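You operate a simulated robot arm through the tools that you are given. There is no shell and no other tool. Be economical: measure what you need, move in short steps, check, and stop when the job is done.

You are at the controls of a simulated robot arm. One attempt, no reset.

JOB
Press the soap button two times. Put two of the driers from the top of the coil bench on the top of the small pallet. Fetch the strainer from the top of the right bench and set it in the inside of the green reuse tray. Put the blue bottle in the recess of the filter tester. Fetch the 57 mm box from the top of the left bench and set it in the inside of the keep bin. Put the motor marked "92" from the top of the left bench on the grey square plate and the motor marked "56" on the lower shelf of the packing table. Pull the washer drawer open. The order is free. Set down upright: strainer, blue bottle, motor.

It is judged by the outcome, as a careful person would: the job done as asked, and still so three seconds after it is handed in. It fails if anything else is knocked over, pushed out of place, dropped, spilled or broken.

ROBOT AND FRAMES
A 6-joint arm with a two-finger parallel gripper on a trunk, on a base that drives. Base frame: it is fixed to the floor where the robot stands at the start and does not move with it; the origin is under the middle of the robot, x ahead of it, y to its left, z up; the surface under the hand at the start is at about z = 950. Readings come in mm, rad, newtons and seconds.
With the tool pointing down near the work surface it reaches from about 100 to 640 mm from the robot's upright axis, wherever it stands. Its first joint turns from -2.897 to 2.897 rad. Places, roughly: blue bottle [3250, -250, 750]; box [3250, 750, 1000]; drier [1250, -500, 1000]; inside of the green reuse tray (17x13 cm) [360, 740, 880]; inside of the keep bin (15x17 cm) [2800, 60, 800]; lower shelf of the packing table [5800, 1100, 300]; motor [3000, 1250, 1000]; recess of the filter tester (17x13 cm) [420, 1060, 960]; soap button [500, -100, 1100]; square plate (12x12x1 cm) [3000, 1000, 900]; strainer (6x6x7 cm) [3100, -1300, 800]; top of the small pallet [-1300, 2200, 400]; washer drawer [500, -100, 900]. Payload 1.57 kg.
The TCP is the grasp point between the finger pads, 30 mm short of the fingertips. In the tool frame z runs along the fingers and y along their closing line. Largest opening 110 mm; finger width 24, thickness 12; the body of the gripper, 48 by 112 mm, starts 78 mm behind the TCP.
Orientation is that of the tool frame in the base frame, as a unit quaternion [x, y, z, w]. With the fingers straight down and closing along the base's y, the tool's x points along the base's -x, its y along +y and its z along -z.

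CONTROLS
- The arm moves only by the tool apply_moves. Its argument "deltas" is a list of rows, each a list of 7 numbers: the shift along the tool's x, y, z in units of 250 mm (1.0 is 250 mm), then the turn, a rotation vector about the tool's x, y, z in units of 60 degrees (1.0 is 60 degrees), then the finger opening in mm, from 0 to 110. In form: [[x, y, z, ax, ay, az, gripper], ...]. A call has 1 to 10 rows; each row is the pose to reach, as a shift and turn from the pose commanded when the call began, along the tool's axes at that moment. A call with a number of a shift or a turn outside -1 to 1 is refused whole. A row lasts 0.2 s, in which the tool goes at most 50 mm and 0.15 rad; a call with a longer step from one row to the next is refused whole, and so is a gripper value outside its range. A pose out of reach is approached as far as the arm can. The call stops where the force on the tool passes 40 N (or 10 N more than at its start, if that is more) or the arm is blocked; 0.2 s more then pass. The fingers move at their own pace (about 108 mm/s each) and stop on an object; they squeeze with about 35 N. The grip force told is the motor's: it shows also when the fingers shut on nothing. Time passes only in rows, and 0.2 s behind the last, so rows that repeat a pose let the fingers close. The reply holds the time, the measured pose of the TCP, the force on the tool along the base axes, the opening and the grip force, in the units named above and with some noise, with the torque about the TCP (base axes, N m) and any sound that the robot's microphone picked up.
- Cameras (640 x 400 px; columns grow to the right, rows downward): "scene" is now at [36.9, 152.4, 1883.4]; the picture's right is [0.25, -0.97, 0.00], its down [-0.89, -0.23, -0.39] and it looks along [0.38, 0.10, -0.92] (base axes); focal length 269 px, centre (320, 200). "wrist" rides on the gripper at [70, 16, -141] in the tool frame; the picture's right is [-0.23, 0.97, 0.00], its down [-0.86, -0.20, -0.48] and it looks along [-0.47, -0.11, 0.88] (tool axes); focal length 222 px, centre (320, 200).
- get_image(camera): a new picture of that camera. It takes no simulated time.
- lift_body(by): slides the trunk up (or, below 0, down) by that many mm; the arm and the scene camera ride with it, the base frame stays. It gives what a move gives, with no picture.
- steer(legs): drives the robot by 1 to 6 legs, each [ahead, left, turn to the left] in mm, mm and rad, along the robot's own axes; the way and the turn of a leg run together, so that a leg with both is an arc; at most 1500 mm and 3.142 rad a leg. The arm and the cameras ride along, it lands a little off, and it stops where it bumps. It gives what a move gives.
- pan_tilt(pan, tilt): turns the head with the scene camera to pan (to the left, within 2.094 rad either way) and tilt (down, from -0.506 to 1.204), counted from straight ahead of the robot. It gives what a move gives.
- probe_pixels(camera, pixels): for up to 12 pixels [column, row] of the newest picture of that camera ("zoom" is the newest enlarged one), the place [x, y, z] in the base frame of the surface seen there, good to about 3 mm. It takes no simulated time.
- zoom(camera, box): a new picture of the part [left, top, right, bottom] of that camera's present view, enlarged. It takes no simulated time.
- sign_off(): hands the job in; it is judged then, once.

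Keep the steps short. Do not move on a guess: measure, check each grasp and each placing, and mend mistakes. In all there are 322 turns and 206 pictures (those below and enlarged ones count). Leave the gripper open and the arm clear of the work at the hand-in unless told otherwise, and finish with a single line.

The tools are called after "Emit:" as name(argument=value, ...) on one line, values as JSON. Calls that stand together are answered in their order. apply_moves: Moves the arm, as the interface text tells. Its arguments: {"type":"object","properties":{"deltas":{"type":"array","items":{"type":"array","items":{"type":"number"}}}},"required":["deltas"]} The other tools are called the same way: lift_body (by) slides the trunk up or down; steer (legs) drives the base; pan_tilt (pan, tilt) turns the head that bears the scene camera; get_image (camera) takes a picture; probe_pixels (camera, pixels) gives the place of the surface under pixels of a picture; zoom (camera, box) takes an enlarged picture of a part of a camera's view; sign_off () hands the job in.

At the start:

```text
time_s: 0.0
eef_pos: [381.3, 224.7, 1405.5]
tool_rot: [0.0, 1.0, 0.0, 0.0]
force: [0.7, 0.1, 0.0]
wrist_torque: [0.0, 0.03, 0.01]
gripper_width: 110.0
gripper_force: 0.0
trunk travel left (down, up): [-500.0, 90.0]
robot x, y, heading: [-4.3, 3.1, 0.001]
head pan, tilt: [0.25, 1.173]
```

scene: 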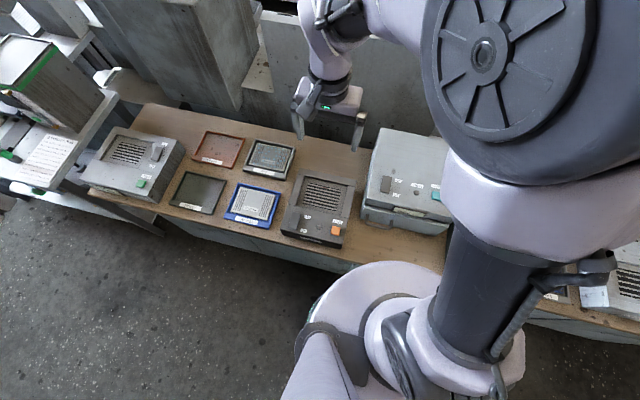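
wrist: 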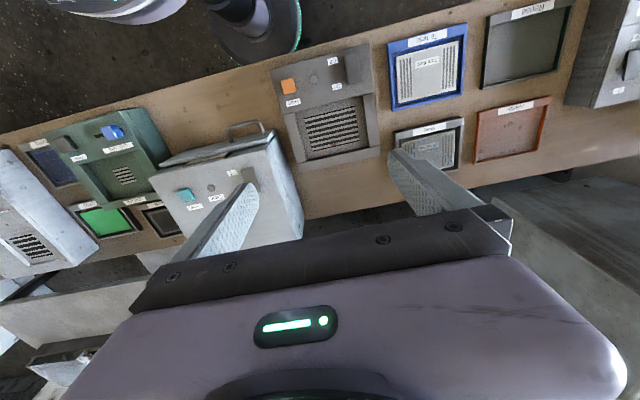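

I'll first look closely at the bench ahead: zooming on the scene picture's machines and trays.

Emit:
zoom(camera="scene", box=[80, 90, 460, 270])

Emit:
zoom(camera="wrist", box=[0, 60, 320, 260])

Emit:
pan_tilt(pan=0.0, tilt=0.3)

Emit:
get_image(camera="scene")

```text
1.68 times, centred on (270, 180) of scene
```

zoom: 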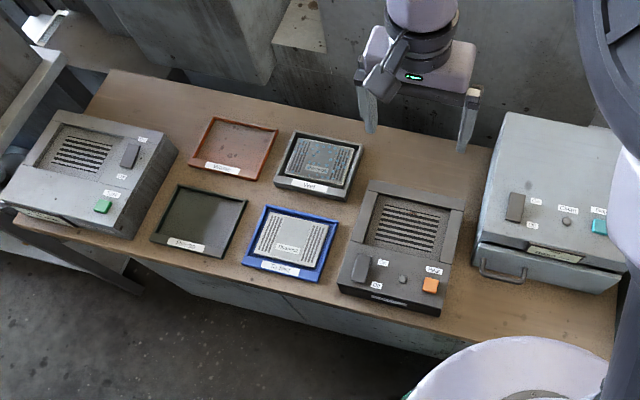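

```text
2.00 times, centred on (160, 160) of wrist
```

zoom: 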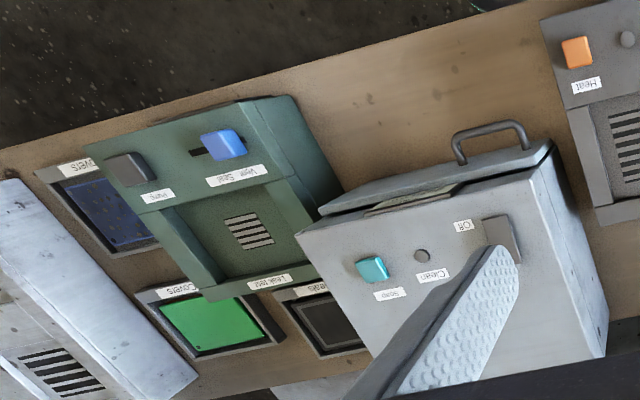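

```text
time_s: 1.2
eef_pos: [379.9, 226.5, 1406.6]
tool_rot: [0.0, 1.0, 0.001, 0.001]
force: [-0.3, 0.1, 1.2]
wrist_torque: [0.0, -0.04, 0.01]
gripper_width: 110.0
gripper_force: 0.0
trunk travel left (down, up): [-500.0, 90.0]
robot x, y, heading: [0.1, 0.5, 0.003]
head pan, tilt: [0.0, 0.3]
```

```text
201 pictures are left
```

scene: 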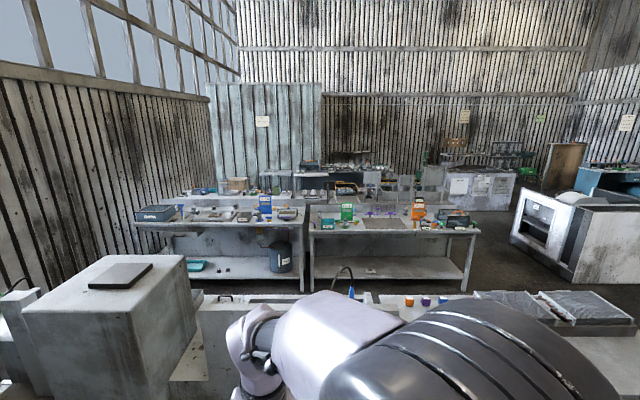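

I see two benches ahead and a bench behind the washer with coloured cylinders. I'll zoom and pan for an overview.

Emit:
zoom(camera="scene", box=[120, 160, 320, 285])

Emit:
zoom(camera="scene", box=[300, 160, 500, 285])

Emit:
zoom(camera="scene", box=[320, 250, 560, 350])

Emit:
pan_tilt(pan=2.09, tilt=0.4)

Emit:
get_image(camera="scene")

Emit:
pan_tilt(pan=-1.2, tilt=0.4)

Emit:
get_image(camera="scene")

```text
3.20 times, centred on (220, 222) of scene
```

zoom: 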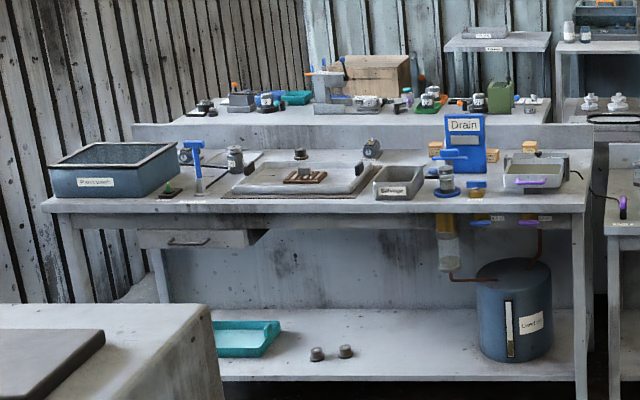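

```text
3.20 times, centred on (400, 222) of scene
```

zoom: 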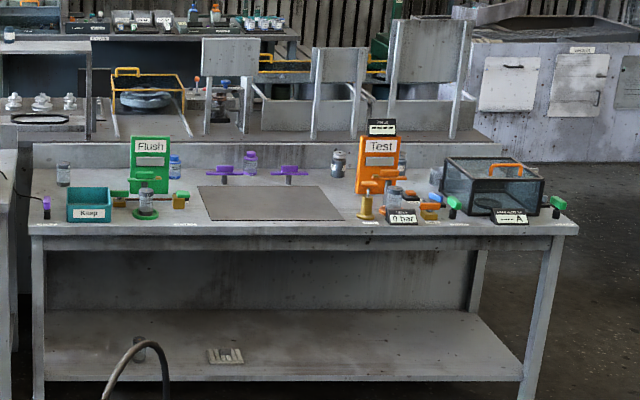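

```text
2.67 times, centred on (440, 300) of scene
```

zoom: 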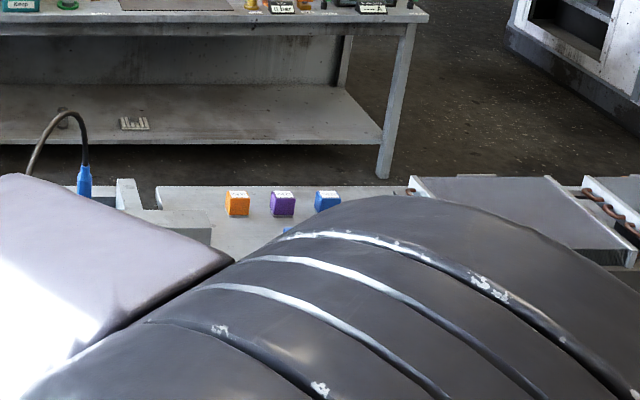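

```text
time_s: 3.2
eef_pos: [381.3, 225.3, 1406.1]
tool_rot: [0.0, 1.0, 0.0, 0.0]
force: [0.2, -0.5, 0.8]
wrist_torque: [0.0, -0.03, 0.01]
gripper_width: 110.0
gripper_force: 0.1
trunk travel left (down, up): [-500.0, 90.0]
robot x, y, heading: [3.8, 1.8, 0.004]
head pan, tilt: [2.089, 0.4]
```

```text
197 pictures are left
```

scene: 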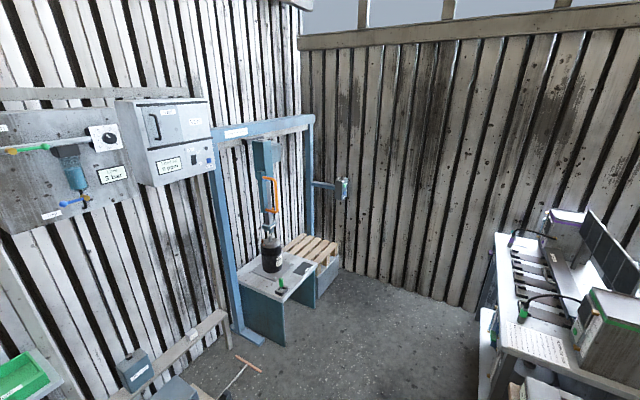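

```text
time_s: 6.0
eef_pos: [381.2, 224.4, 1407.0]
tool_rot: [0.0, 1.0, 0.0, 0.0]
force: [-0.3, 0.1, -0.6]
wrist_torque: [-0.01, 0.0, -0.03]
gripper_width: 110.1
gripper_force: 0.1
trunk travel left (down, up): [-500.0, 90.0]
robot x, y, heading: [1.0, 3.5, 0.001]
head pan, tilt: [-1.201, 0.4]
```

```text
196 pictures are left
```

scene: 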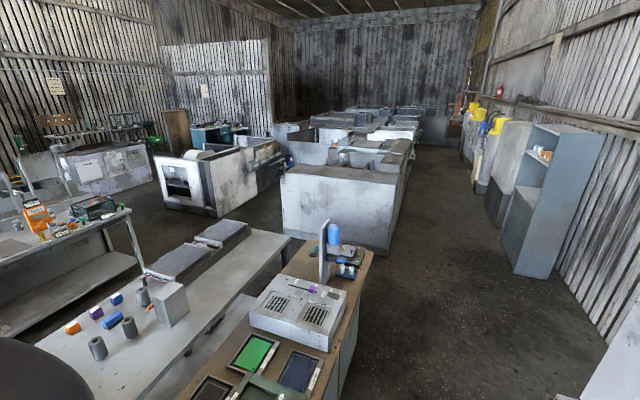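

Next views: left-forward, and a closer look at the coil bench.

Emit:
zoom(camera="scene", box=[20, 240, 240, 378])

Emit:
probe_pixels(camera="scene", pixels=[[97, 344], [130, 324], [143, 297], [73, 326], [96, 312], [117, 298], [112, 319], [172, 305], [60, 350], [230, 260]])

Emit:
pan_tilt(pan=0.9, tilt=0.5)

Emit:
get_image(camera="scene")

Emit:
pan_tilt(pan=-2.09, tilt=0.5)

Emit:
get_image(camera="scene")

```text
2.90 times, centred on (130, 309) of scene
```

zoom: 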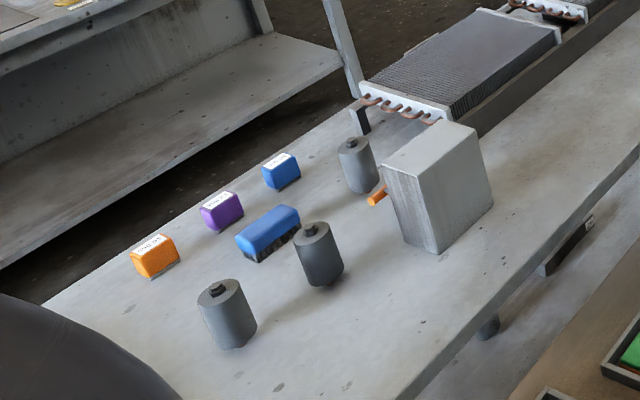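

```text
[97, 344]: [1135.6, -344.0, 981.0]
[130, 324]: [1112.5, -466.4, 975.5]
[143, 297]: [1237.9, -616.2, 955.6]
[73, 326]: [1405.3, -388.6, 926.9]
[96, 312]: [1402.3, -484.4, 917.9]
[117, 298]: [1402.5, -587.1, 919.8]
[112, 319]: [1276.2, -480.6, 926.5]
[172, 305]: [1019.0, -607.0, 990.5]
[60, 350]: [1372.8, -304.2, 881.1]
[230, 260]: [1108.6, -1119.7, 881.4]
```

```text
time_s: 8.0
eef_pos: [379.7, 226.3, 1406.0]
tool_rot: [0.0, 1.0, 0.0, 0.0]
force: [-1.3, -0.2, -0.5]
wrist_torque: [0.0, -0.01, -0.02]
gripper_width: 110.2
gripper_force: 0.0
trunk travel left (down, up): [-500.0, 90.0]
robot x, y, heading: [3.6, 2.2, 0.001]
head pan, tilt: [0.901, 0.499]
```

```text
194 pictures are left
```

scene: 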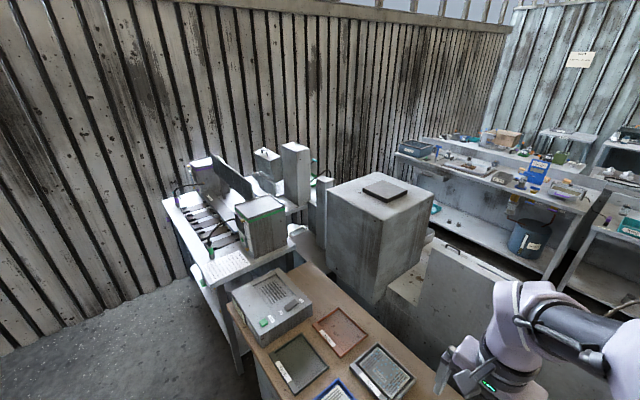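

```text
time_s: 10.6
eef_pos: [380.9, 225.5, 1406.6]
tool_rot: [0.0, 1.0, 0.0, 0.0]
force: [1.0, 0.2, -0.1]
wrist_torque: [-0.01, 0.02, 0.01]
gripper_width: 110.2
gripper_force: 0.1
trunk travel left (down, up): [-500.0, 90.0]
robot x, y, heading: [1.6, 0.7, 0.0]
head pan, tilt: [-2.089, 0.499]
```

```text
193 pictures are left
```

scene: 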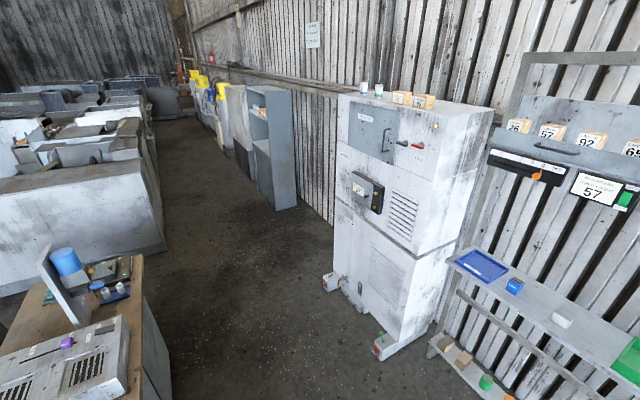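

Driers are the three grey cylinders on the coil bench. Starting with the washer, in the wrist view: soap button (teal, about (186,195)), drawer handle about (245,132).

Emit:
get_image(camera="wrist")

Emit:
probe_pixels(camera="wrist", pixels=[[186, 194], [186, 188], [210, 188], [228, 135], [264, 125], [245, 124], [240, 145], [200, 150], [430, 53], [525, 60], [240, 240], [262, 130]])

Emit:
zoom(camera="wrist", box=[150, 100, 310, 200])

Emit:
zoom(camera="wrist", box=[380, 0, 640, 162])

```text
192 pictures are left
```

wrist: 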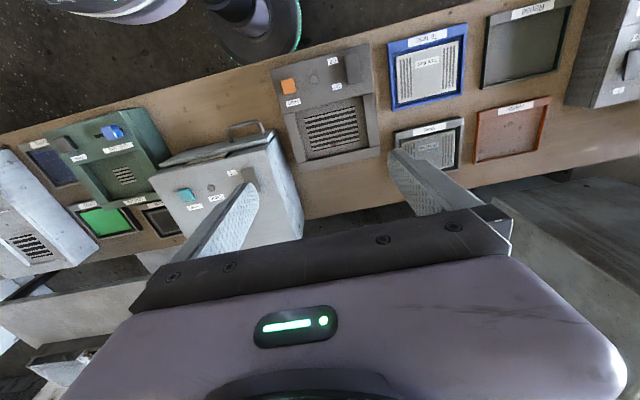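

```text
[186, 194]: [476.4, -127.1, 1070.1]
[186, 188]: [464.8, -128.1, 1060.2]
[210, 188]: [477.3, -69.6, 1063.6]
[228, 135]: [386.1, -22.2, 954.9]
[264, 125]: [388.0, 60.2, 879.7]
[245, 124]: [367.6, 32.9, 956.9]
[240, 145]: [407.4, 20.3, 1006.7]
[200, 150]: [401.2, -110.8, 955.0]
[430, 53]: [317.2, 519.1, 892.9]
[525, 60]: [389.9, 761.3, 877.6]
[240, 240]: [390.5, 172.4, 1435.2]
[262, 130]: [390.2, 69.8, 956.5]
```

```text
4.00 times, centred on (230, 150) of wrist
```

zoom: 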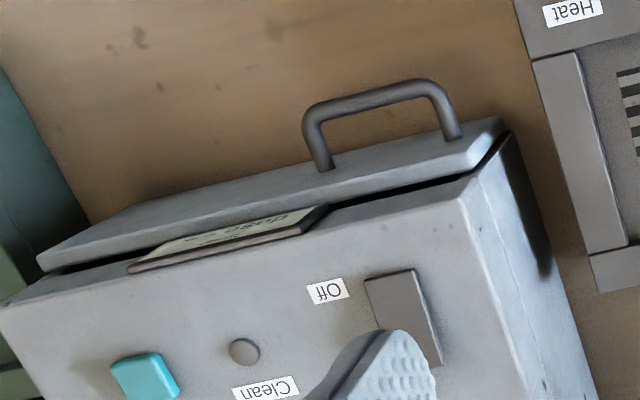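

```text
2.46 times, centred on (510, 81) of wrist
```

zoom: 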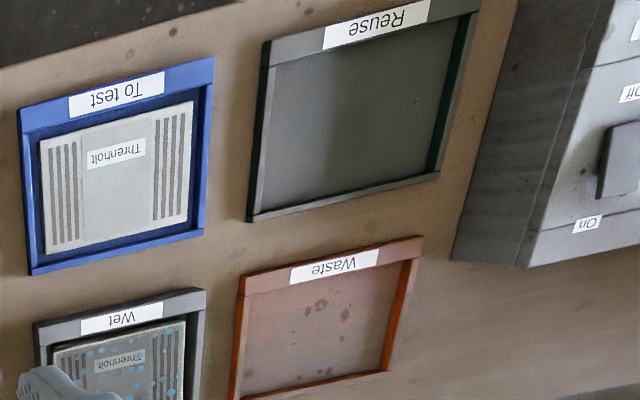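

Measuring handle and button precisely using the enlarged view.

Emit:
zoom(camera="wrist", box=[150, 100, 310, 200])

Emit:
probe_pixels(camera="zoom", pixels=[[320, 150], [452, 125], [375, 95], [425, 85], [318, 110], [145, 365], [150, 392], [145, 300], [90, 330], [330, 175], [430, 145], [245, 352]])

```text
4.00 times, centred on (230, 150) of wrist
```

zoom: 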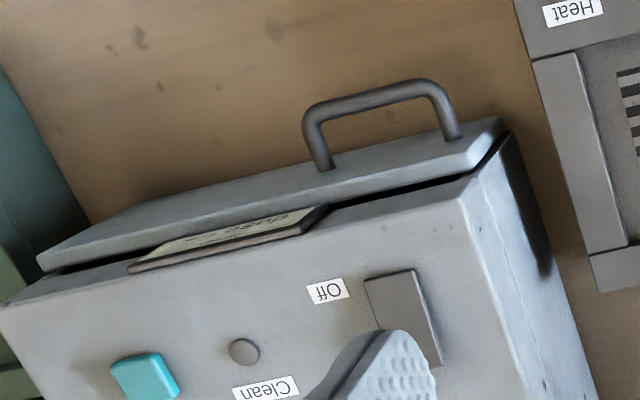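

```text
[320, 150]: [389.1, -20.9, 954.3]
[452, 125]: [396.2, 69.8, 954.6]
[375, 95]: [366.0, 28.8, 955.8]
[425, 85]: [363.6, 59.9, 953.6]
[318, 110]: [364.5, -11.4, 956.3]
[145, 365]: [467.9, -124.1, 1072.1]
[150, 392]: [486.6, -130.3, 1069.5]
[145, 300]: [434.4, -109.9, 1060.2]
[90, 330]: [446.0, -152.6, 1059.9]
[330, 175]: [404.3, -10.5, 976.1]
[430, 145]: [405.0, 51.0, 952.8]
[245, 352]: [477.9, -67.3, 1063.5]
```

Soap button centre ≈ (475,−127), top z≈1071. I move above it with the fingers closed.

Emit:
apply_moves(deltas=[[-0.075, -0.14, -0.0, 0, 0, 0, 0], [-0.15, -0.28, 0.1, 0, 0, 0, 0], [-0.225, -0.42, 0.2, 0, 0, 0, 0], [-0.3, -0.56, 0.3, 0, 0, 0, 0], [-0.376, -0.72, 0.4, 0, 0, 0, 0]])

Emit:
apply_moves(deltas=[[0, -0.14, 0.12, 0, 0, 0, 0], [0, -0.28, 0.24, 0, 0, 0, 0], [0, -0.42, 0.36, 0, 0, 0, 0], [0, -0.56, 0.48, 0, 0, 0, 0], [0, -0.69, 0.6, 0, 0, 0, 0]])

Emit:
get_image(camera="wrist")

```text
refused: row 5 steps farther than a row can; nothing moved
```

```text
time_s: 11.8
eef_pos: [382.4, 51.0, 1253.2]
tool_rot: [0.0, 1.0, 0.0, 0.0]
force: [0.1, -0.1, 0.4]
wrist_torque: [0.0, 0.0, -0.03]
gripper_width: 0.0
gripper_force: 20.9
trunk travel left (down, up): [-500.0, 90.0]
robot x, y, heading: [-0.9, 2.8, -0.002]
head pan, tilt: [-2.089, 0.499]
```

```text
188 pictures are left
```

wrist: 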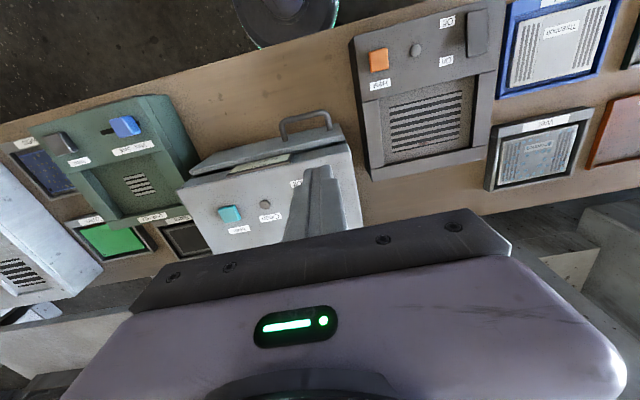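

Now at (382,51,1253). Going on to (475,−127,1150).

Emit:
apply_moves(deltas=[[-0.074, -0.142, 0.0, 0, 0, 0, 0], [-0.148, -0.284, 0.05, 0, 0, 0, 0], [-0.222, -0.426, 0.15, 0, 0, 0, 0], [-0.296, -0.568, 0.25, 0, 0, 0, 0], [-0.37, -0.71, 0.36, 0, 0, 0, 0], [-0.37, -0.71, 0.4, 0, 0, 0, 0]])

Emit:
get_image(camera="wrist")

Emit:
probe_pixels(camera="wrist", pixels=[[330, 180], [320, 178]])

```text
time_s: 13.2
eef_pos: [474.9, -125.1, 1154.3]
tool_rot: [0.0, 1.0, 0.0, 0.0]
force: [-0.3, -0.6, 0.0]
wrist_torque: [-0.02, -0.04, 0.03]
gripper_width: 0.1
gripper_force: 21.5
trunk travel left (down, up): [-500.0, 90.0]
robot x, y, heading: [2.6, -0.9, 0.002]
head pan, tilt: [-2.089, 0.499]
```

```text
187 pictures are left
```

wrist: 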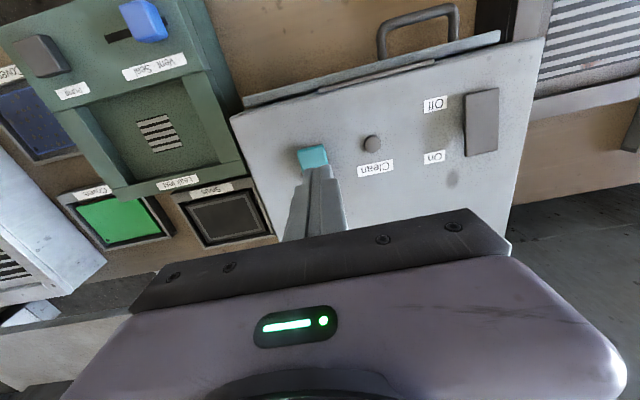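

```text
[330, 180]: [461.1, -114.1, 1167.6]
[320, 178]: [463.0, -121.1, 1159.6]
```

Fingertip sits right behind the teal button (312,155). Press down gently.

Emit:
apply_moves(deltas=[[0, 0, 0.15, 0, 0, 0, 0], [0, 0, 0.19, 0, 0, 0, 0], [0, 0, 0.205, 0, 0, 0, 0], [0, 0, 0.22, 0, 0, 0, 0], [0, 0, 0.23, 0, 0, 0, 0], [0, 0, 0.24, 0, 0, 0, 0]])

```text
time_s: 14.6
eef_pos: [474.4, -124.0, 1096.9]
tool_rot: [0.0, 1.0, 0.0, 0.0]
force: [-1.4, 1.0, 1.8]
wrist_torque: [0.01, -0.02, 0.01]
gripper_width: 0.0
gripper_force: 21.5
trunk travel left (down, up): [-500.0, 90.0]
robot x, y, heading: [-0.3, 0.7, -0.002]
head pan, tilt: [-2.089, 0.499]
heard: click
```

Click heard: press one. Lift and press again.

Emit:
apply_moves(deltas=[[0, 0, -0.05, 0, 0, 0, 0], [0, 0, -0.1, 0, 0, 0, 0], [0, 0, -0.1, 0, 0, 0, 0]])

Emit:
apply_moves(deltas=[[0, 0, 0.05, 0, 0, 0, 0], [0, 0, 0.07, 0, 0, 0, 0], [0, 0, 0.085, 0, 0, 0, 0], [0, 0, 0.1, 0, 0, 0, 0]])

```text
time_s: 15.3
eef_pos: [473.4, -124.4, 1122.5]
tool_rot: [0.0, 1.0, 0.0, 0.0]
force: [-0.2, -0.5, -0.9]
wrist_torque: [0.05, -0.01, 0.02]
gripper_width: 0.0
gripper_force: 21.0
trunk travel left (down, up): [-500.0, 90.0]
robot x, y, heading: [2.8, 0.1, -0.001]
head pan, tilt: [-2.089, 0.499]
```

```text
time_s: 16.4
eef_pos: [473.9, -124.7, 1096.9]
tool_rot: [0.0, 1.0, 0.0, 0.0]
force: [-0.1, 0.8, 1.6]
wrist_torque: [0.0, 0.03, 0.03]
gripper_width: 0.0
gripper_force: 21.9
trunk travel left (down, up): [-500.0, 90.0]
robot x, y, heading: [-0.7, 3.5, 0.0]
head pan, tilt: [-2.089, 0.499]
heard: click
```

Second click. Now raise and go over the drawer handle (bar ≈ (365, 25, 955)), turning the hand so that the fingers close along base x.

Emit:
apply_moves(deltas=[[0, 0, -0.2, 0, 0, 0, 0], [0, 0, -0.4, 0, 0, 0, 0], [0.1, 0.1, -0.5, 0, 0, 0.14, 0], [0.2, 0.2, -0.5, 0, 0, 0.28, 10], [0.3, 0.3, -0.5, 0, 0, 0.42, 20], [0.4, 0.4, -0.5, 0, 0, 0.56, 30], [0.5, 0.5, -0.5, 0, 0, 0.7, 30], [0.6, 0.6, -0.5, 0, 0, 0.75, 30]])

Emit:
apply_moves(deltas=[[0, 0, 0, 0, 0, 0.14, 30], [0, 0, 0, 0, 0, 0.28, 30], [0, 0, 0, 0, 0, 0.42, 30], [0, 0, 0, 0, 0, 0.56, 30], [0, 0, 0, 0, 0, 0.7, 30], [0, 0, 0, 0, 0, 0.75, 30]])

Emit:
apply_moves(deltas=[[0, 0, 0, -0.14, 0, 0, 30], [0, 0, 0, -0.28, 0, 0, 30], [0, 0, 0, -0.417, 0, 0, 30]])

Emit:
get_image(camera="wrist")

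```text
time_s: 18.1
eef_pos: [321.4, 25.7, 1222.0]
tool_rot: [0.384, 0.923, -0.001, 0.001]
force: [-0.3, 0.1, -1.3]
wrist_torque: [-0.04, 0.0, 0.03]
gripper_width: 30.1
gripper_force: 0.0
trunk travel left (down, up): [-500.0, 90.0]
robot x, y, heading: [3.5, -1.9, -0.001]
head pan, tilt: [-2.089, 0.499]
```

```text
time_s: 19.6
eef_pos: [323.2, 26.7, 1221.3]
tool_rot: [0.708, 0.706, 0.0, 0.0]
force: [-0.5, 0.3, 0.0]
wrist_torque: [0.01, 0.02, -0.01]
gripper_width: 29.9
gripper_force: 0.2
trunk travel left (down, up): [-500.0, 90.0]
robot x, y, heading: [-0.3, 2.9, 0.002]
head pan, tilt: [-2.089, 0.499]
```

```text
time_s: 20.4
eef_pos: [378.5, 33.2, 1207.2]
tool_rot: [0.69, 0.691, 0.153, 0.153]
force: [-0.2, -0.2, -0.3]
wrist_torque: [0.0, 0.04, 0.04]
gripper_width: 30.0
gripper_force: 0.1
out of reach, approached as far as the arm can: row 2, 3
trunk travel left (down, up): [-500.0, 90.0]
robot x, y, heading: [2.2, -1.1, 0.002]
head pan, tilt: [-2.089, 0.499]
```

```text
186 pictures are left
```

wrist: 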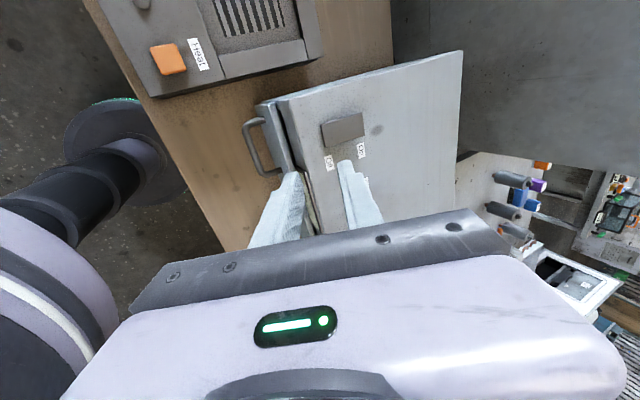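

The tilted pose is cramped so close in. I back the robot 200 mm to have room.

Emit:
steer(legs=[[-200, 0, 0]])

Emit:
get_image(camera="wrist")

```text
time_s: 22.0
eef_pos: [176.7, 32.8, 1208.5]
tool_rot: [0.691, 0.69, 0.152, 0.152]
force: [-0.5, -0.7, -0.1]
wrist_torque: [-0.01, -0.01, 0.01]
gripper_width: 30.0
gripper_force: 0.1
trunk travel left (down, up): [-500.0, 90.0]
robot x, y, heading: [-202.1, 1.3, 0.001]
head pan, tilt: [-2.089, 0.499]
```

```text
185 pictures are left
```

wrist: 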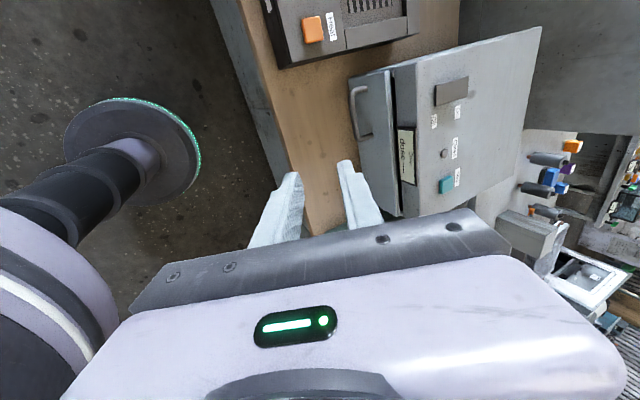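

Approaching along the tilted tool axis to (317,25,1055), 100 mm short of the bar.

Emit:
apply_moves(deltas=[[-0.008, 0.06, 0.19, 0, 0, 0, 30], [-0.016, 0.12, 0.38, 0, 0, 0, 30], [-0.024, 0.18, 0.57, 0, 0, 0, 30], [-0.032, 0.248, 0.75, 0, 0, 0, 30], [-0.032, 0.248, 0.791, 0, 0, 0, 30]])

Emit:
get_image(camera="wrist")

```text
time_s: 23.2
eef_pos: [317.2, 23.1, 1053.4]
tool_rot: [0.691, 0.69, 0.153, 0.152]
force: [-0.9, -0.1, -0.3]
wrist_torque: [0.02, -0.03, -0.02]
gripper_width: 30.3
gripper_force: 0.2
trunk travel left (down, up): [-500.0, 90.0]
robot x, y, heading: [-200.7, 1.6, -0.003]
head pan, tilt: [-2.089, 0.499]
```

```text
184 pictures are left
```

wrist: 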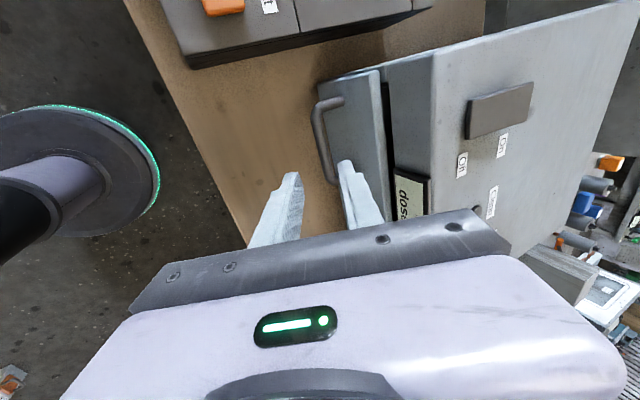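

Emit:
zoom(camera="wrist", box=[260, 70, 420, 170])

Emit:
probe_pixels(camera="zoom", pixels=[[225, 220], [240, 290], [265, 370], [280, 118], [310, 100], [340, 250], [430, 100], [700, 100]])

```text
4.00 times, centred on (340, 120) of wrist
```

zoom: 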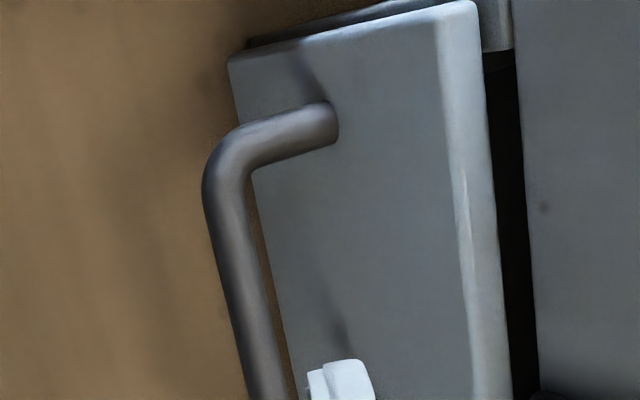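

```text
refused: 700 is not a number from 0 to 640
```

Emit:
probe_pixels(camera="zoom", pixels=[[225, 220], [240, 290], [265, 370], [280, 118], [325, 120], [340, 250], [430, 100], [480, 300], [560, 200], [250, 70], [300, 330]])

```text
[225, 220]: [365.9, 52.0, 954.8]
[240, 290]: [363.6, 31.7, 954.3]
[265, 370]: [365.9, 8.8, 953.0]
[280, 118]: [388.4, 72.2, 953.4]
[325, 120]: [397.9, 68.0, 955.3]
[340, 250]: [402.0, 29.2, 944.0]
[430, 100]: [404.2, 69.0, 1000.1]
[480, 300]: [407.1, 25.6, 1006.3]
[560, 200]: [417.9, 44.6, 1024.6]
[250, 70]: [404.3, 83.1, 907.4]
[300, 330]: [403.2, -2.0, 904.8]
```

Bar ≈ (365,·,952), drawer face at x≈403: 32 mm gap is enough. Go in and close.

Emit:
apply_moves(deltas=[[0, 0, 0.15, 0, 0, 0, 30], [0, 0, 0.28, 0, 0, 0, 30], [0, 0, 0.34, 0, 0, 0, 30], [0, 0, 0.404, 0, 0, 0, 30], [0, 0, 0.404, 0, 0, 0, 0], [0, 0, 0.404, 0, 0, 0, 0], [0, 0, 0.404, 0, 0, 0, 0]])

Emit:
get_image(camera="wrist")

```text
time_s: 24.8
eef_pos: [357.3, 22.8, 963.0]
tool_rot: [0.691, 0.69, 0.153, 0.154]
force: [2.4, 0.1, 15.6]
wrist_torque: [-0.01, -0.15, 0.17]
gripper_width: 11.6
gripper_force: 29.1
trunk travel left (down, up): [-500.0, 90.0]
robot x, y, heading: [-202.8, 0.9, -0.007]
head pan, tilt: [-2.089, 0.499]
```

```text
182 pictures are left
```

wrist: 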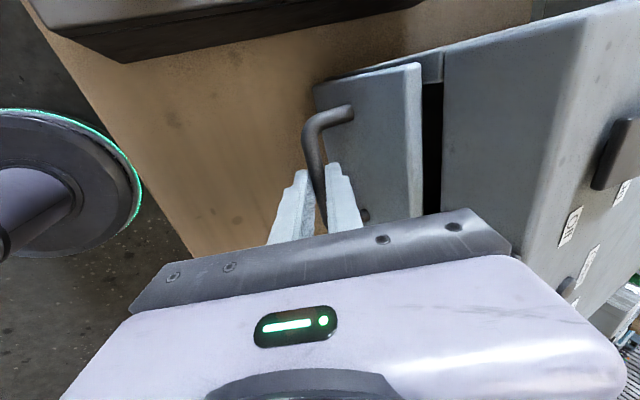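

Bar gripped (11.6 mm). Pull straight back along −x.

Emit:
apply_moves(deltas=[[0, -0.0725, -0.0338, 0, 0, 0, 0], [0, -0.145, -0.0677, 0, 0, 0, 0], [0, -0.2175, -0.1015, 0, 0, 0, 0], [0, -0.29, -0.1353, 0, 0, 0, 0], [0, -0.3625, -0.169, 0, 0, 0, 0], [0, -0.435, -0.203, 0, 0, 0, 0], [0, -0.5075, -0.237, 0, 0, 0, 0]])

Emit:
get_image(camera="wrist")

```text
time_s: 26.4
eef_pos: [216.6, 22.7, 962.9]
tool_rot: [0.692, 0.689, 0.152, 0.153]
force: [-1.8, -4.8, 19.6]
wrist_torque: [-0.33, -0.13, 0.03]
gripper_width: 11.9
gripper_force: 29.4
trunk travel left (down, up): [-500.0, 90.0]
robot x, y, heading: [-200.7, -2.4, -0.0]
head pan, tilt: [-2.089, 0.499]
```

```text
181 pictures are left
```

wrist: 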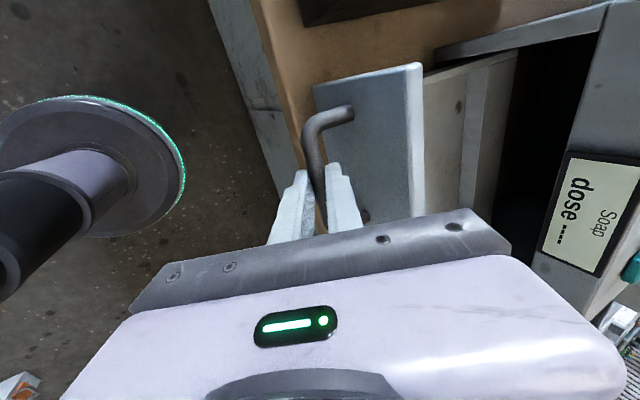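

Drawer follows: 140 mm open. Pull a bit more until it stops; also check the soap display.

Emit:
zoom(camera="wrist", box=[520, 130, 640, 290])

Emit:
apply_moves(deltas=[[0, -0.0725, -0.0338, 0, 0, 0, 0], [0, -0.145, -0.0677, 0, 0, 0, 0], [0, -0.2175, -0.1015, 0, 0, 0, 0], [0, -0.29, -0.1353, 0, 0, 0, 0]])

Emit:
get_image(camera="wrist")

```text
2.50 times, centred on (580, 210) of wrist
```

zoom: 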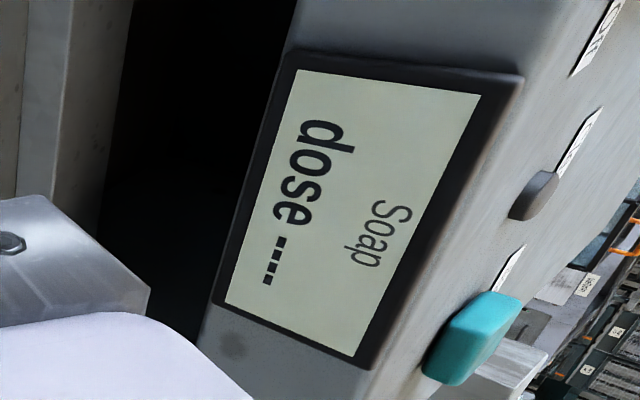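

```text
time_s: 27.2
eef_pos: [170.7, 23.6, 963.1]
tool_rot: [0.69, 0.688, 0.158, 0.158]
force: [15.0, -10.2, -19.8]
wrist_torque: [-0.18, -0.08, 0.38]
gripper_width: 11.9
gripper_force: 29.3
trunk travel left (down, up): [-500.0, 90.0]
robot x, y, heading: [-196.7, -0.2, -0.009]
head pan, tilt: [-2.089, 0.499]
stopped in row 3: the force on the tool passed its limit at 48 N (the readings are from after the stop); the commanded pose is now the measured one
```

```text
179 pictures are left
```

wrist: 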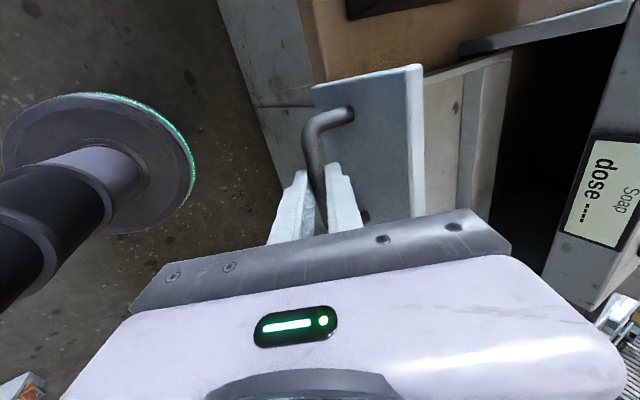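

Drawer fully open (end stop). Release and back off along the tool axis.

Emit:
apply_moves(deltas=[[0, 0, 0, 0, 0, 0, 28], [0, 0, 0, 0, 0, 0, 28], [0, 0, -0.1, 0, 0, 0, 28], [0, 0, -0.25, 0, 0, 0, 28], [0, 0, -0.42, 0, 0, 0, 28], [0, 0, -0.6, 0, 0, 0, 28], [0, 0, -0.75, 0, 0, 0, 28]])

Emit:
get_image(camera="wrist")

```text
time_s: 28.8
eef_pos: [112.4, 28.3, 1101.4]
tool_rot: [0.691, 0.689, 0.156, 0.156]
force: [-0.1, 0.2, -0.5]
wrist_torque: [0.02, 0.0, -0.01]
gripper_width: 28.3
gripper_force: 0.0
out of reach, approached as far as the arm can: row 6, 7
trunk travel left (down, up): [-500.0, 90.0]
robot x, y, heading: [-200.9, -2.1, 0.0]
head pan, tilt: [-2.089, 0.499]
```

```text
178 pictures are left
```

wrist: 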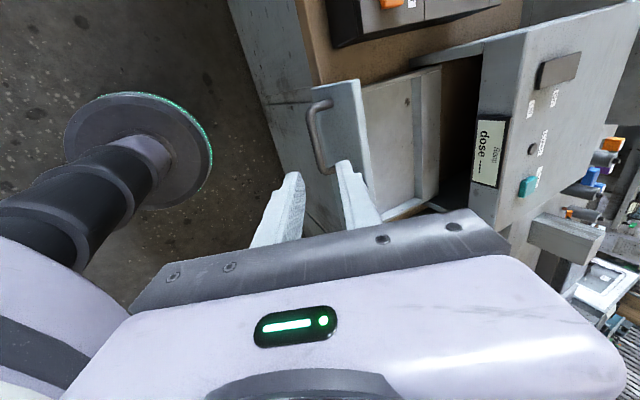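

Drawer stays open. Now upright the hand and raise it over to a driving pose.

Emit:
apply_moves(deltas=[[0, 0.117, -0.09, 0.07, 0, 0, 28], [0, 0.233, -0.18, 0.14, 0, 0, 28], [0, 0.35, -0.275, 0.21, 0, 0, 28], [0, 0.467, -0.365, 0.28, 0, 0, 28], [0, 0.583, -0.455, 0.355, 0, 0, 28], [0, 0.7, -0.55, 0.425, 0, 0, 28]])

Emit:
pan_tilt(pan=-0.9, tilt=0.45)

Emit:
get_image(camera="scene")

```text
time_s: 30.2
eef_pos: [210.7, 28.2, 1301.9]
tool_rot: [0.707, 0.707, 0.002, 0.002]
force: [-0.2, -0.1, 1.1]
wrist_torque: [-0.03, -0.03, -0.02]
gripper_width: 28.1
gripper_force: 0.2
out of reach, approached as far as the arm can: row 4
trunk travel left (down, up): [-500.0, 90.0]
robot x, y, heading: [-204.9, -1.8, -0.002]
head pan, tilt: [-2.089, 0.499]
```

```text
time_s: 31.6
eef_pos: [209.6, 28.6, 1302.8]
tool_rot: [0.708, 0.706, 0.002, 0.001]
force: [-0.1, 0.7, 0.1]
wrist_torque: [0.0, 0.01, 0.01]
gripper_width: 28.2
gripper_force: 0.2
trunk travel left (down, up): [-500.0, 90.0]
robot x, y, heading: [-196.8, -1.2, -0.0]
head pan, tilt: [-0.901, 0.45]
```

```text
177 pictures are left
```

scene: 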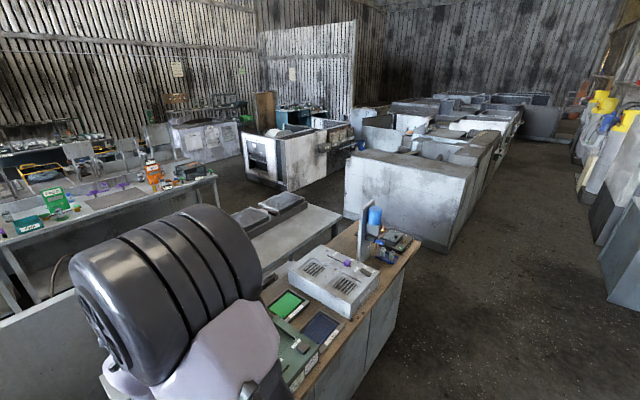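

Probing floor and furniture edges to map the passages.

Emit:
probe_pixels(camera="scene", pixels=[[418, 245], [340, 213], [335, 225], [375, 345], [318, 195], [280, 190], [243, 185], [345, 200], [445, 250], [220, 200], [150, 250], [600, 300]])

Emit:
probe_pixels(camera="scene", pixels=[[418, 235], [350, 205], [320, 265], [345, 165], [470, 185], [215, 180], [218, 200], [285, 150], [250, 130], [240, 180], [282, 185], [355, 390]])

```text
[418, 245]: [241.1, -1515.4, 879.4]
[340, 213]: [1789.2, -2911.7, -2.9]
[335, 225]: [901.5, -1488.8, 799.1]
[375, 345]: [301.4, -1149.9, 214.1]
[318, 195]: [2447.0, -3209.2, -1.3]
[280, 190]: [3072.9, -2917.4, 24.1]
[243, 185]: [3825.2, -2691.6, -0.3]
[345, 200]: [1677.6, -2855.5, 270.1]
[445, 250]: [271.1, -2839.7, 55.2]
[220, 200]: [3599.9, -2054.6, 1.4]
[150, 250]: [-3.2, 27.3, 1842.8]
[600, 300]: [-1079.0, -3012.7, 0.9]
```

```text
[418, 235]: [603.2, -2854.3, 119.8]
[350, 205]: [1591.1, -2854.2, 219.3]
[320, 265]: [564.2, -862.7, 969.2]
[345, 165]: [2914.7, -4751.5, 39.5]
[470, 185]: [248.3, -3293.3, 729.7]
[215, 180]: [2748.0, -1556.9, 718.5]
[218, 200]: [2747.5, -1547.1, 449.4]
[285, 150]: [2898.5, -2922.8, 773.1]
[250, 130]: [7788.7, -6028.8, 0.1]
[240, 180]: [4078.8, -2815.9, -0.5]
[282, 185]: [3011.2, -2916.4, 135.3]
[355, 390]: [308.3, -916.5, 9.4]
```

Passage to the aisle: between bench ends (y≈−1515) and the white machine (y≈−2840); aisle x≈1470…2750. I drive back, right, then ahead.

Emit:
steer(legs=[[-300, 0, 0], [0, -1400, 0], [0, -780, 0], [1300, 0, 0], [1250, 0, 0]])

Emit:
pan_tilt(pan=0.5, tilt=0.5)

Emit:
get_image(camera="scene")

Emit:
pan_tilt(pan=1.5, tilt=0.5)

Emit:
get_image(camera="scene")

```text
time_s: 56.0
eef_pos: [2414.1, -2301.8, 1302.3]
tool_rot: [0.726, 0.688, 0.001, 0.001]
force: [-0.1, 0.4, 0.8]
wrist_torque: [-0.01, -0.02, -0.02]
gripper_width: 28.3
gripper_force: 0.1
trunk travel left (down, up): [-500.0, 90.0]
robot x, y, heading: [2002.3, -2307.9, -0.061]
head pan, tilt: [-0.901, 0.45]
```

```text
time_s: 57.5
eef_pos: [2412.6, -2300.9, 1301.6]
tool_rot: [0.726, 0.688, 0.001, 0.002]
force: [-0.4, 0.2, 0.1]
wrist_torque: [0.01, 0.0, 0.02]
gripper_width: 28.1
gripper_force: 0.1
trunk travel left (down, up): [-500.0, 90.0]
robot x, y, heading: [1999.9, -2305.8, -0.052]
head pan, tilt: [0.499, 0.499]
```

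```text
176 pictures are left
```

scene: 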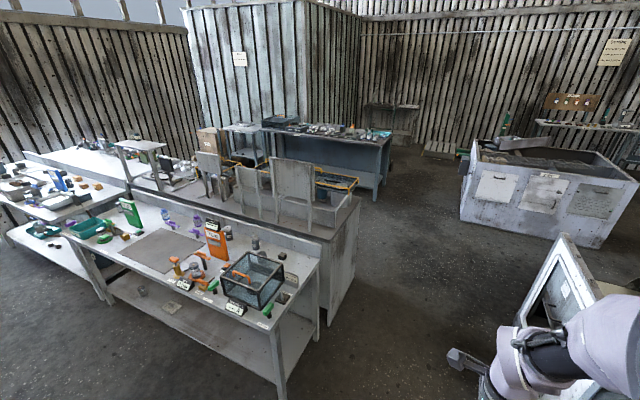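

```text
time_s: 58.8
eef_pos: [2413.8, -2301.6, 1301.6]
tool_rot: [0.726, 0.687, 0.001, 0.0]
force: [0.3, -0.1, 0.5]
wrist_torque: [0.01, -0.05, 0.02]
gripper_width: 28.1
gripper_force: 0.1
trunk travel left (down, up): [-500.0, 90.0]
robot x, y, heading: [2002.4, -2302.8, -0.052]
head pan, tilt: [1.499, 0.499]
```

```text
175 pictures are left
```

scene: 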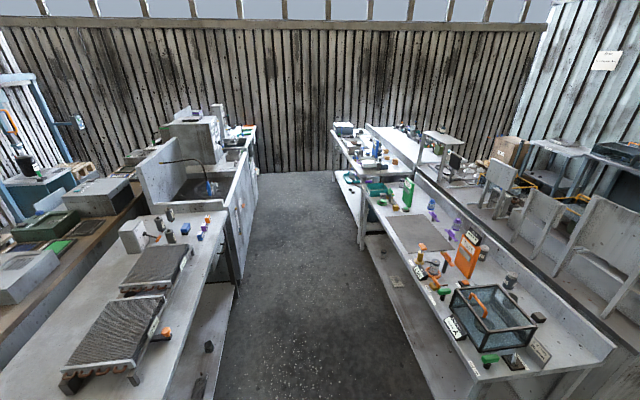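

Good overview. I move beside the right end of the right bench to find the strainer.

Emit:
steer(legs=[[100, 950, 0.055]])

Emit:
pan_tilt(pan=0.1, tilt=0.75)

Emit:
get_image(camera="scene")

Emit:
get_image(camera="wrist")

```text
time_s: 63.8
eef_pos: [2542.0, -1335.8, 1301.4]
tool_rot: [0.71, 0.705, 0.001, 0.002]
force: [0.0, 0.4, -0.5]
wrist_torque: [0.0, -0.03, 0.05]
gripper_width: 27.9
gripper_force: 0.0
trunk travel left (down, up): [-500.0, 90.0]
robot x, y, heading: [2133.6, -1361.9, -0.011]
head pan, tilt: [1.499, 0.499]
```

```text
time_s: 65.3
eef_pos: [2540.9, -1335.9, 1302.2]
tool_rot: [0.71, 0.704, 0.0, 0.001]
force: [0.2, 0.5, -0.3]
wrist_torque: [0.03, -0.04, 0.0]
gripper_width: 28.2
gripper_force: 0.2
trunk travel left (down, up): [-500.0, 90.0]
robot x, y, heading: [2126.9, -1361.5, -0.004]
head pan, tilt: [0.099, 0.75]
```

```text
174 pictures are left
```

scene: 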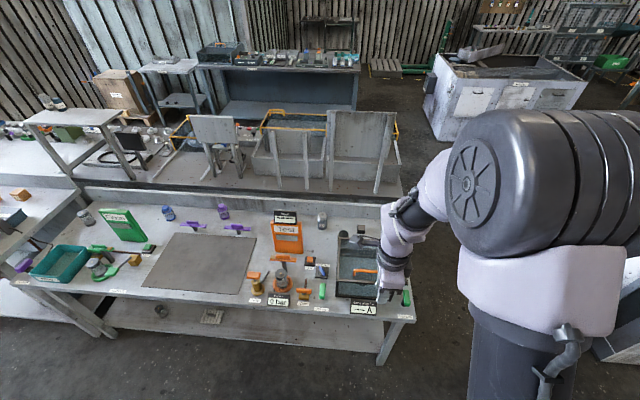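

```text
173 pictures are left
```

wrist: 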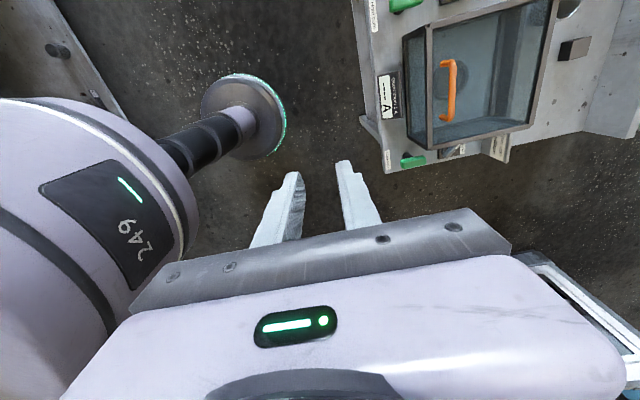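

Emit:
zoom(camera="wrist", box=[360, 0, 640, 175])

Emit:
zoom(camera="scene", box=[240, 190, 420, 320])

Emit:
probe_pixels(camera="wrist", pixels=[[572, 48], [568, 8], [500, 150], [450, 150], [620, 40], [450, 70]])

Emit:
zoom(camera="scene", box=[0, 180, 260, 342])

```text
2.29 times, centred on (500, 88) of wrist
```

zoom: 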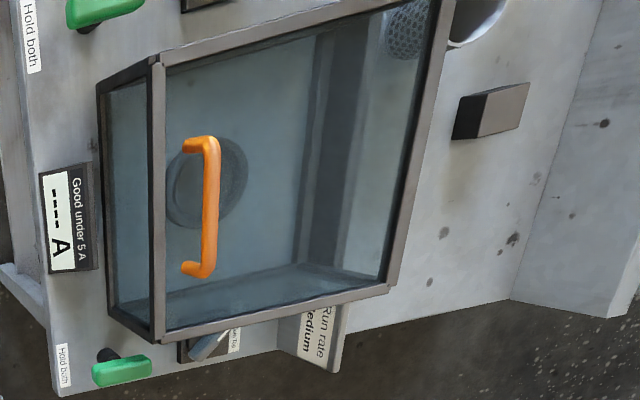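

```text
3.08 times, centred on (330, 255) of scene
```

zoom: 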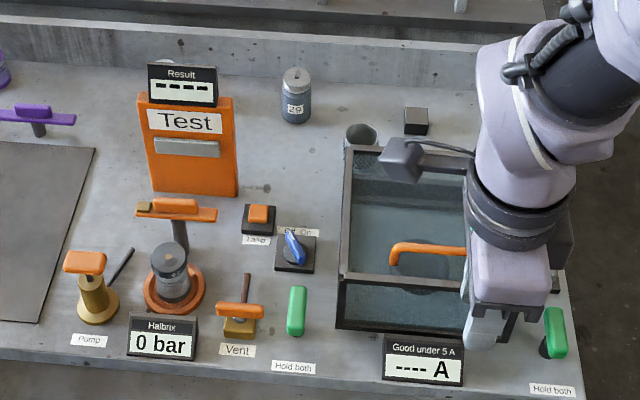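

```text
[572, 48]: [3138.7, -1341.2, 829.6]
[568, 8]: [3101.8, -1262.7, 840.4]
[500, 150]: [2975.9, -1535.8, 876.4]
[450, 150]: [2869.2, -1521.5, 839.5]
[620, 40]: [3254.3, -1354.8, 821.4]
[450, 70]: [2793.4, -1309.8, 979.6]
```

```text
2.46 times, centred on (130, 261) of scene
```

zoom: 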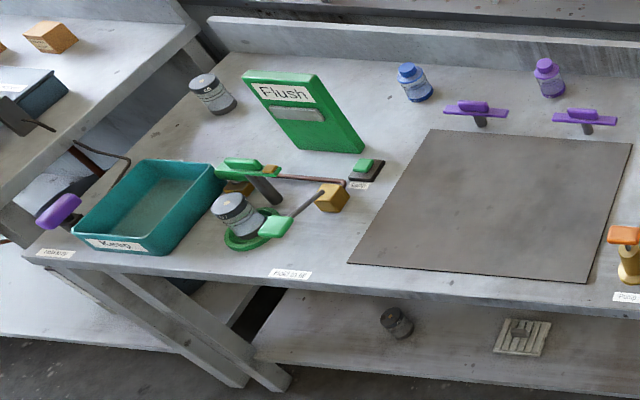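

Strainer seen behind the glass cage (scene zoom (361,134)). Let me probe the far area for the packing table route.

Emit:
probe_pixels(camera="scene", pixels=[[280, 68], [280, 115], [218, 115], [355, 70], [355, 110], [230, 60], [390, 150], [430, 130], [400, 90], [205, 75], [370, 200], [150, 70]])

Emit:
zoom(camera="scene", box=[100, 10, 420, 210])

```text
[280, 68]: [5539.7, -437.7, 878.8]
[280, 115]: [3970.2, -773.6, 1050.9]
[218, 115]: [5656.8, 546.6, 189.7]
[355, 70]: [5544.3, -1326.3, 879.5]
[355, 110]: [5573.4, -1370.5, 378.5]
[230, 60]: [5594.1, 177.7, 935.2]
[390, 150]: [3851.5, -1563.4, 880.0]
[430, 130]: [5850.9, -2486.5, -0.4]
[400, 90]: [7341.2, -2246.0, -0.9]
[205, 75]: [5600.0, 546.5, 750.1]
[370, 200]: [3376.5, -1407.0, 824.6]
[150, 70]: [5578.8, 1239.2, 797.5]
```

```text
2.00 times, centred on (260, 110) of scene
```

zoom: 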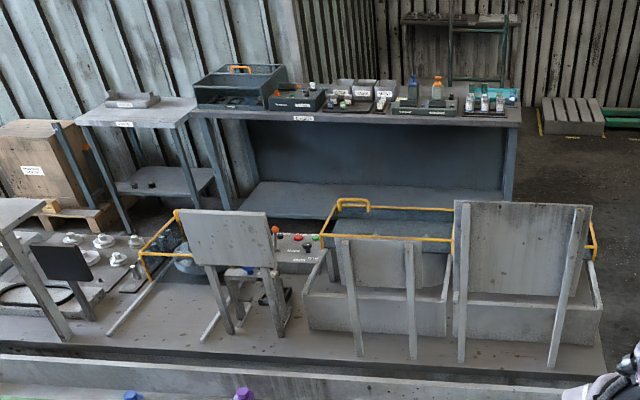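

Packing table is the small one at (≈5600…6000, 550…1200), with a lower shelf. Now drive along the aisle to the left bench.

Emit:
steer(legs=[[0, 1200, 0], [0, 1150, 0]])

Emit:
pan_tilt(pan=0.25, tilt=0.8)

Emit:
get_image(camera="scene")

Emit:
zoom(camera="scene", box=[100, 120, 340, 270])

```text
time_s: 76.7
eef_pos: [2579.3, 987.9, 1300.5]
tool_rot: [0.71, 0.704, 0.001, 0.002]
force: [-0.7, -0.9, -0.2]
wrist_torque: [-0.01, 0.0, -0.04]
gripper_width: 28.1
gripper_force: 0.0
trunk travel left (down, up): [-500.0, 90.0]
robot x, y, heading: [2166.9, 965.8, -0.011]
head pan, tilt: [0.099, 0.75]
```

```text
time_s: 77.4
eef_pos: [2578.8, 988.2, 1302.3]
tool_rot: [0.71, 0.704, 0.001, 0.002]
force: [0.6, -0.9, 0.4]
wrist_torque: [0.01, -0.01, 0.02]
gripper_width: 27.9
gripper_force: 0.0
trunk travel left (down, up): [-500.0, 90.0]
robot x, y, heading: [2165.5, 965.1, -0.015]
head pan, tilt: [0.25, 0.799]
```

```text
168 pictures are left
```

scene: 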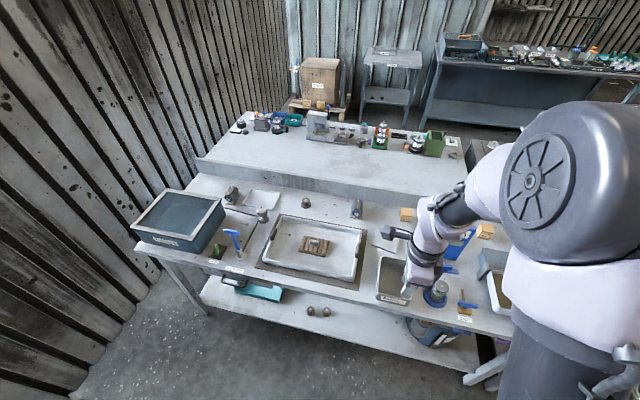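

```text
2.67 times, centred on (220, 195) of scene
```

zoom: 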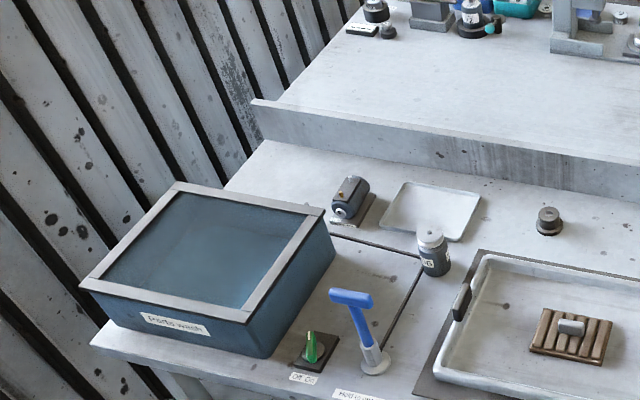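

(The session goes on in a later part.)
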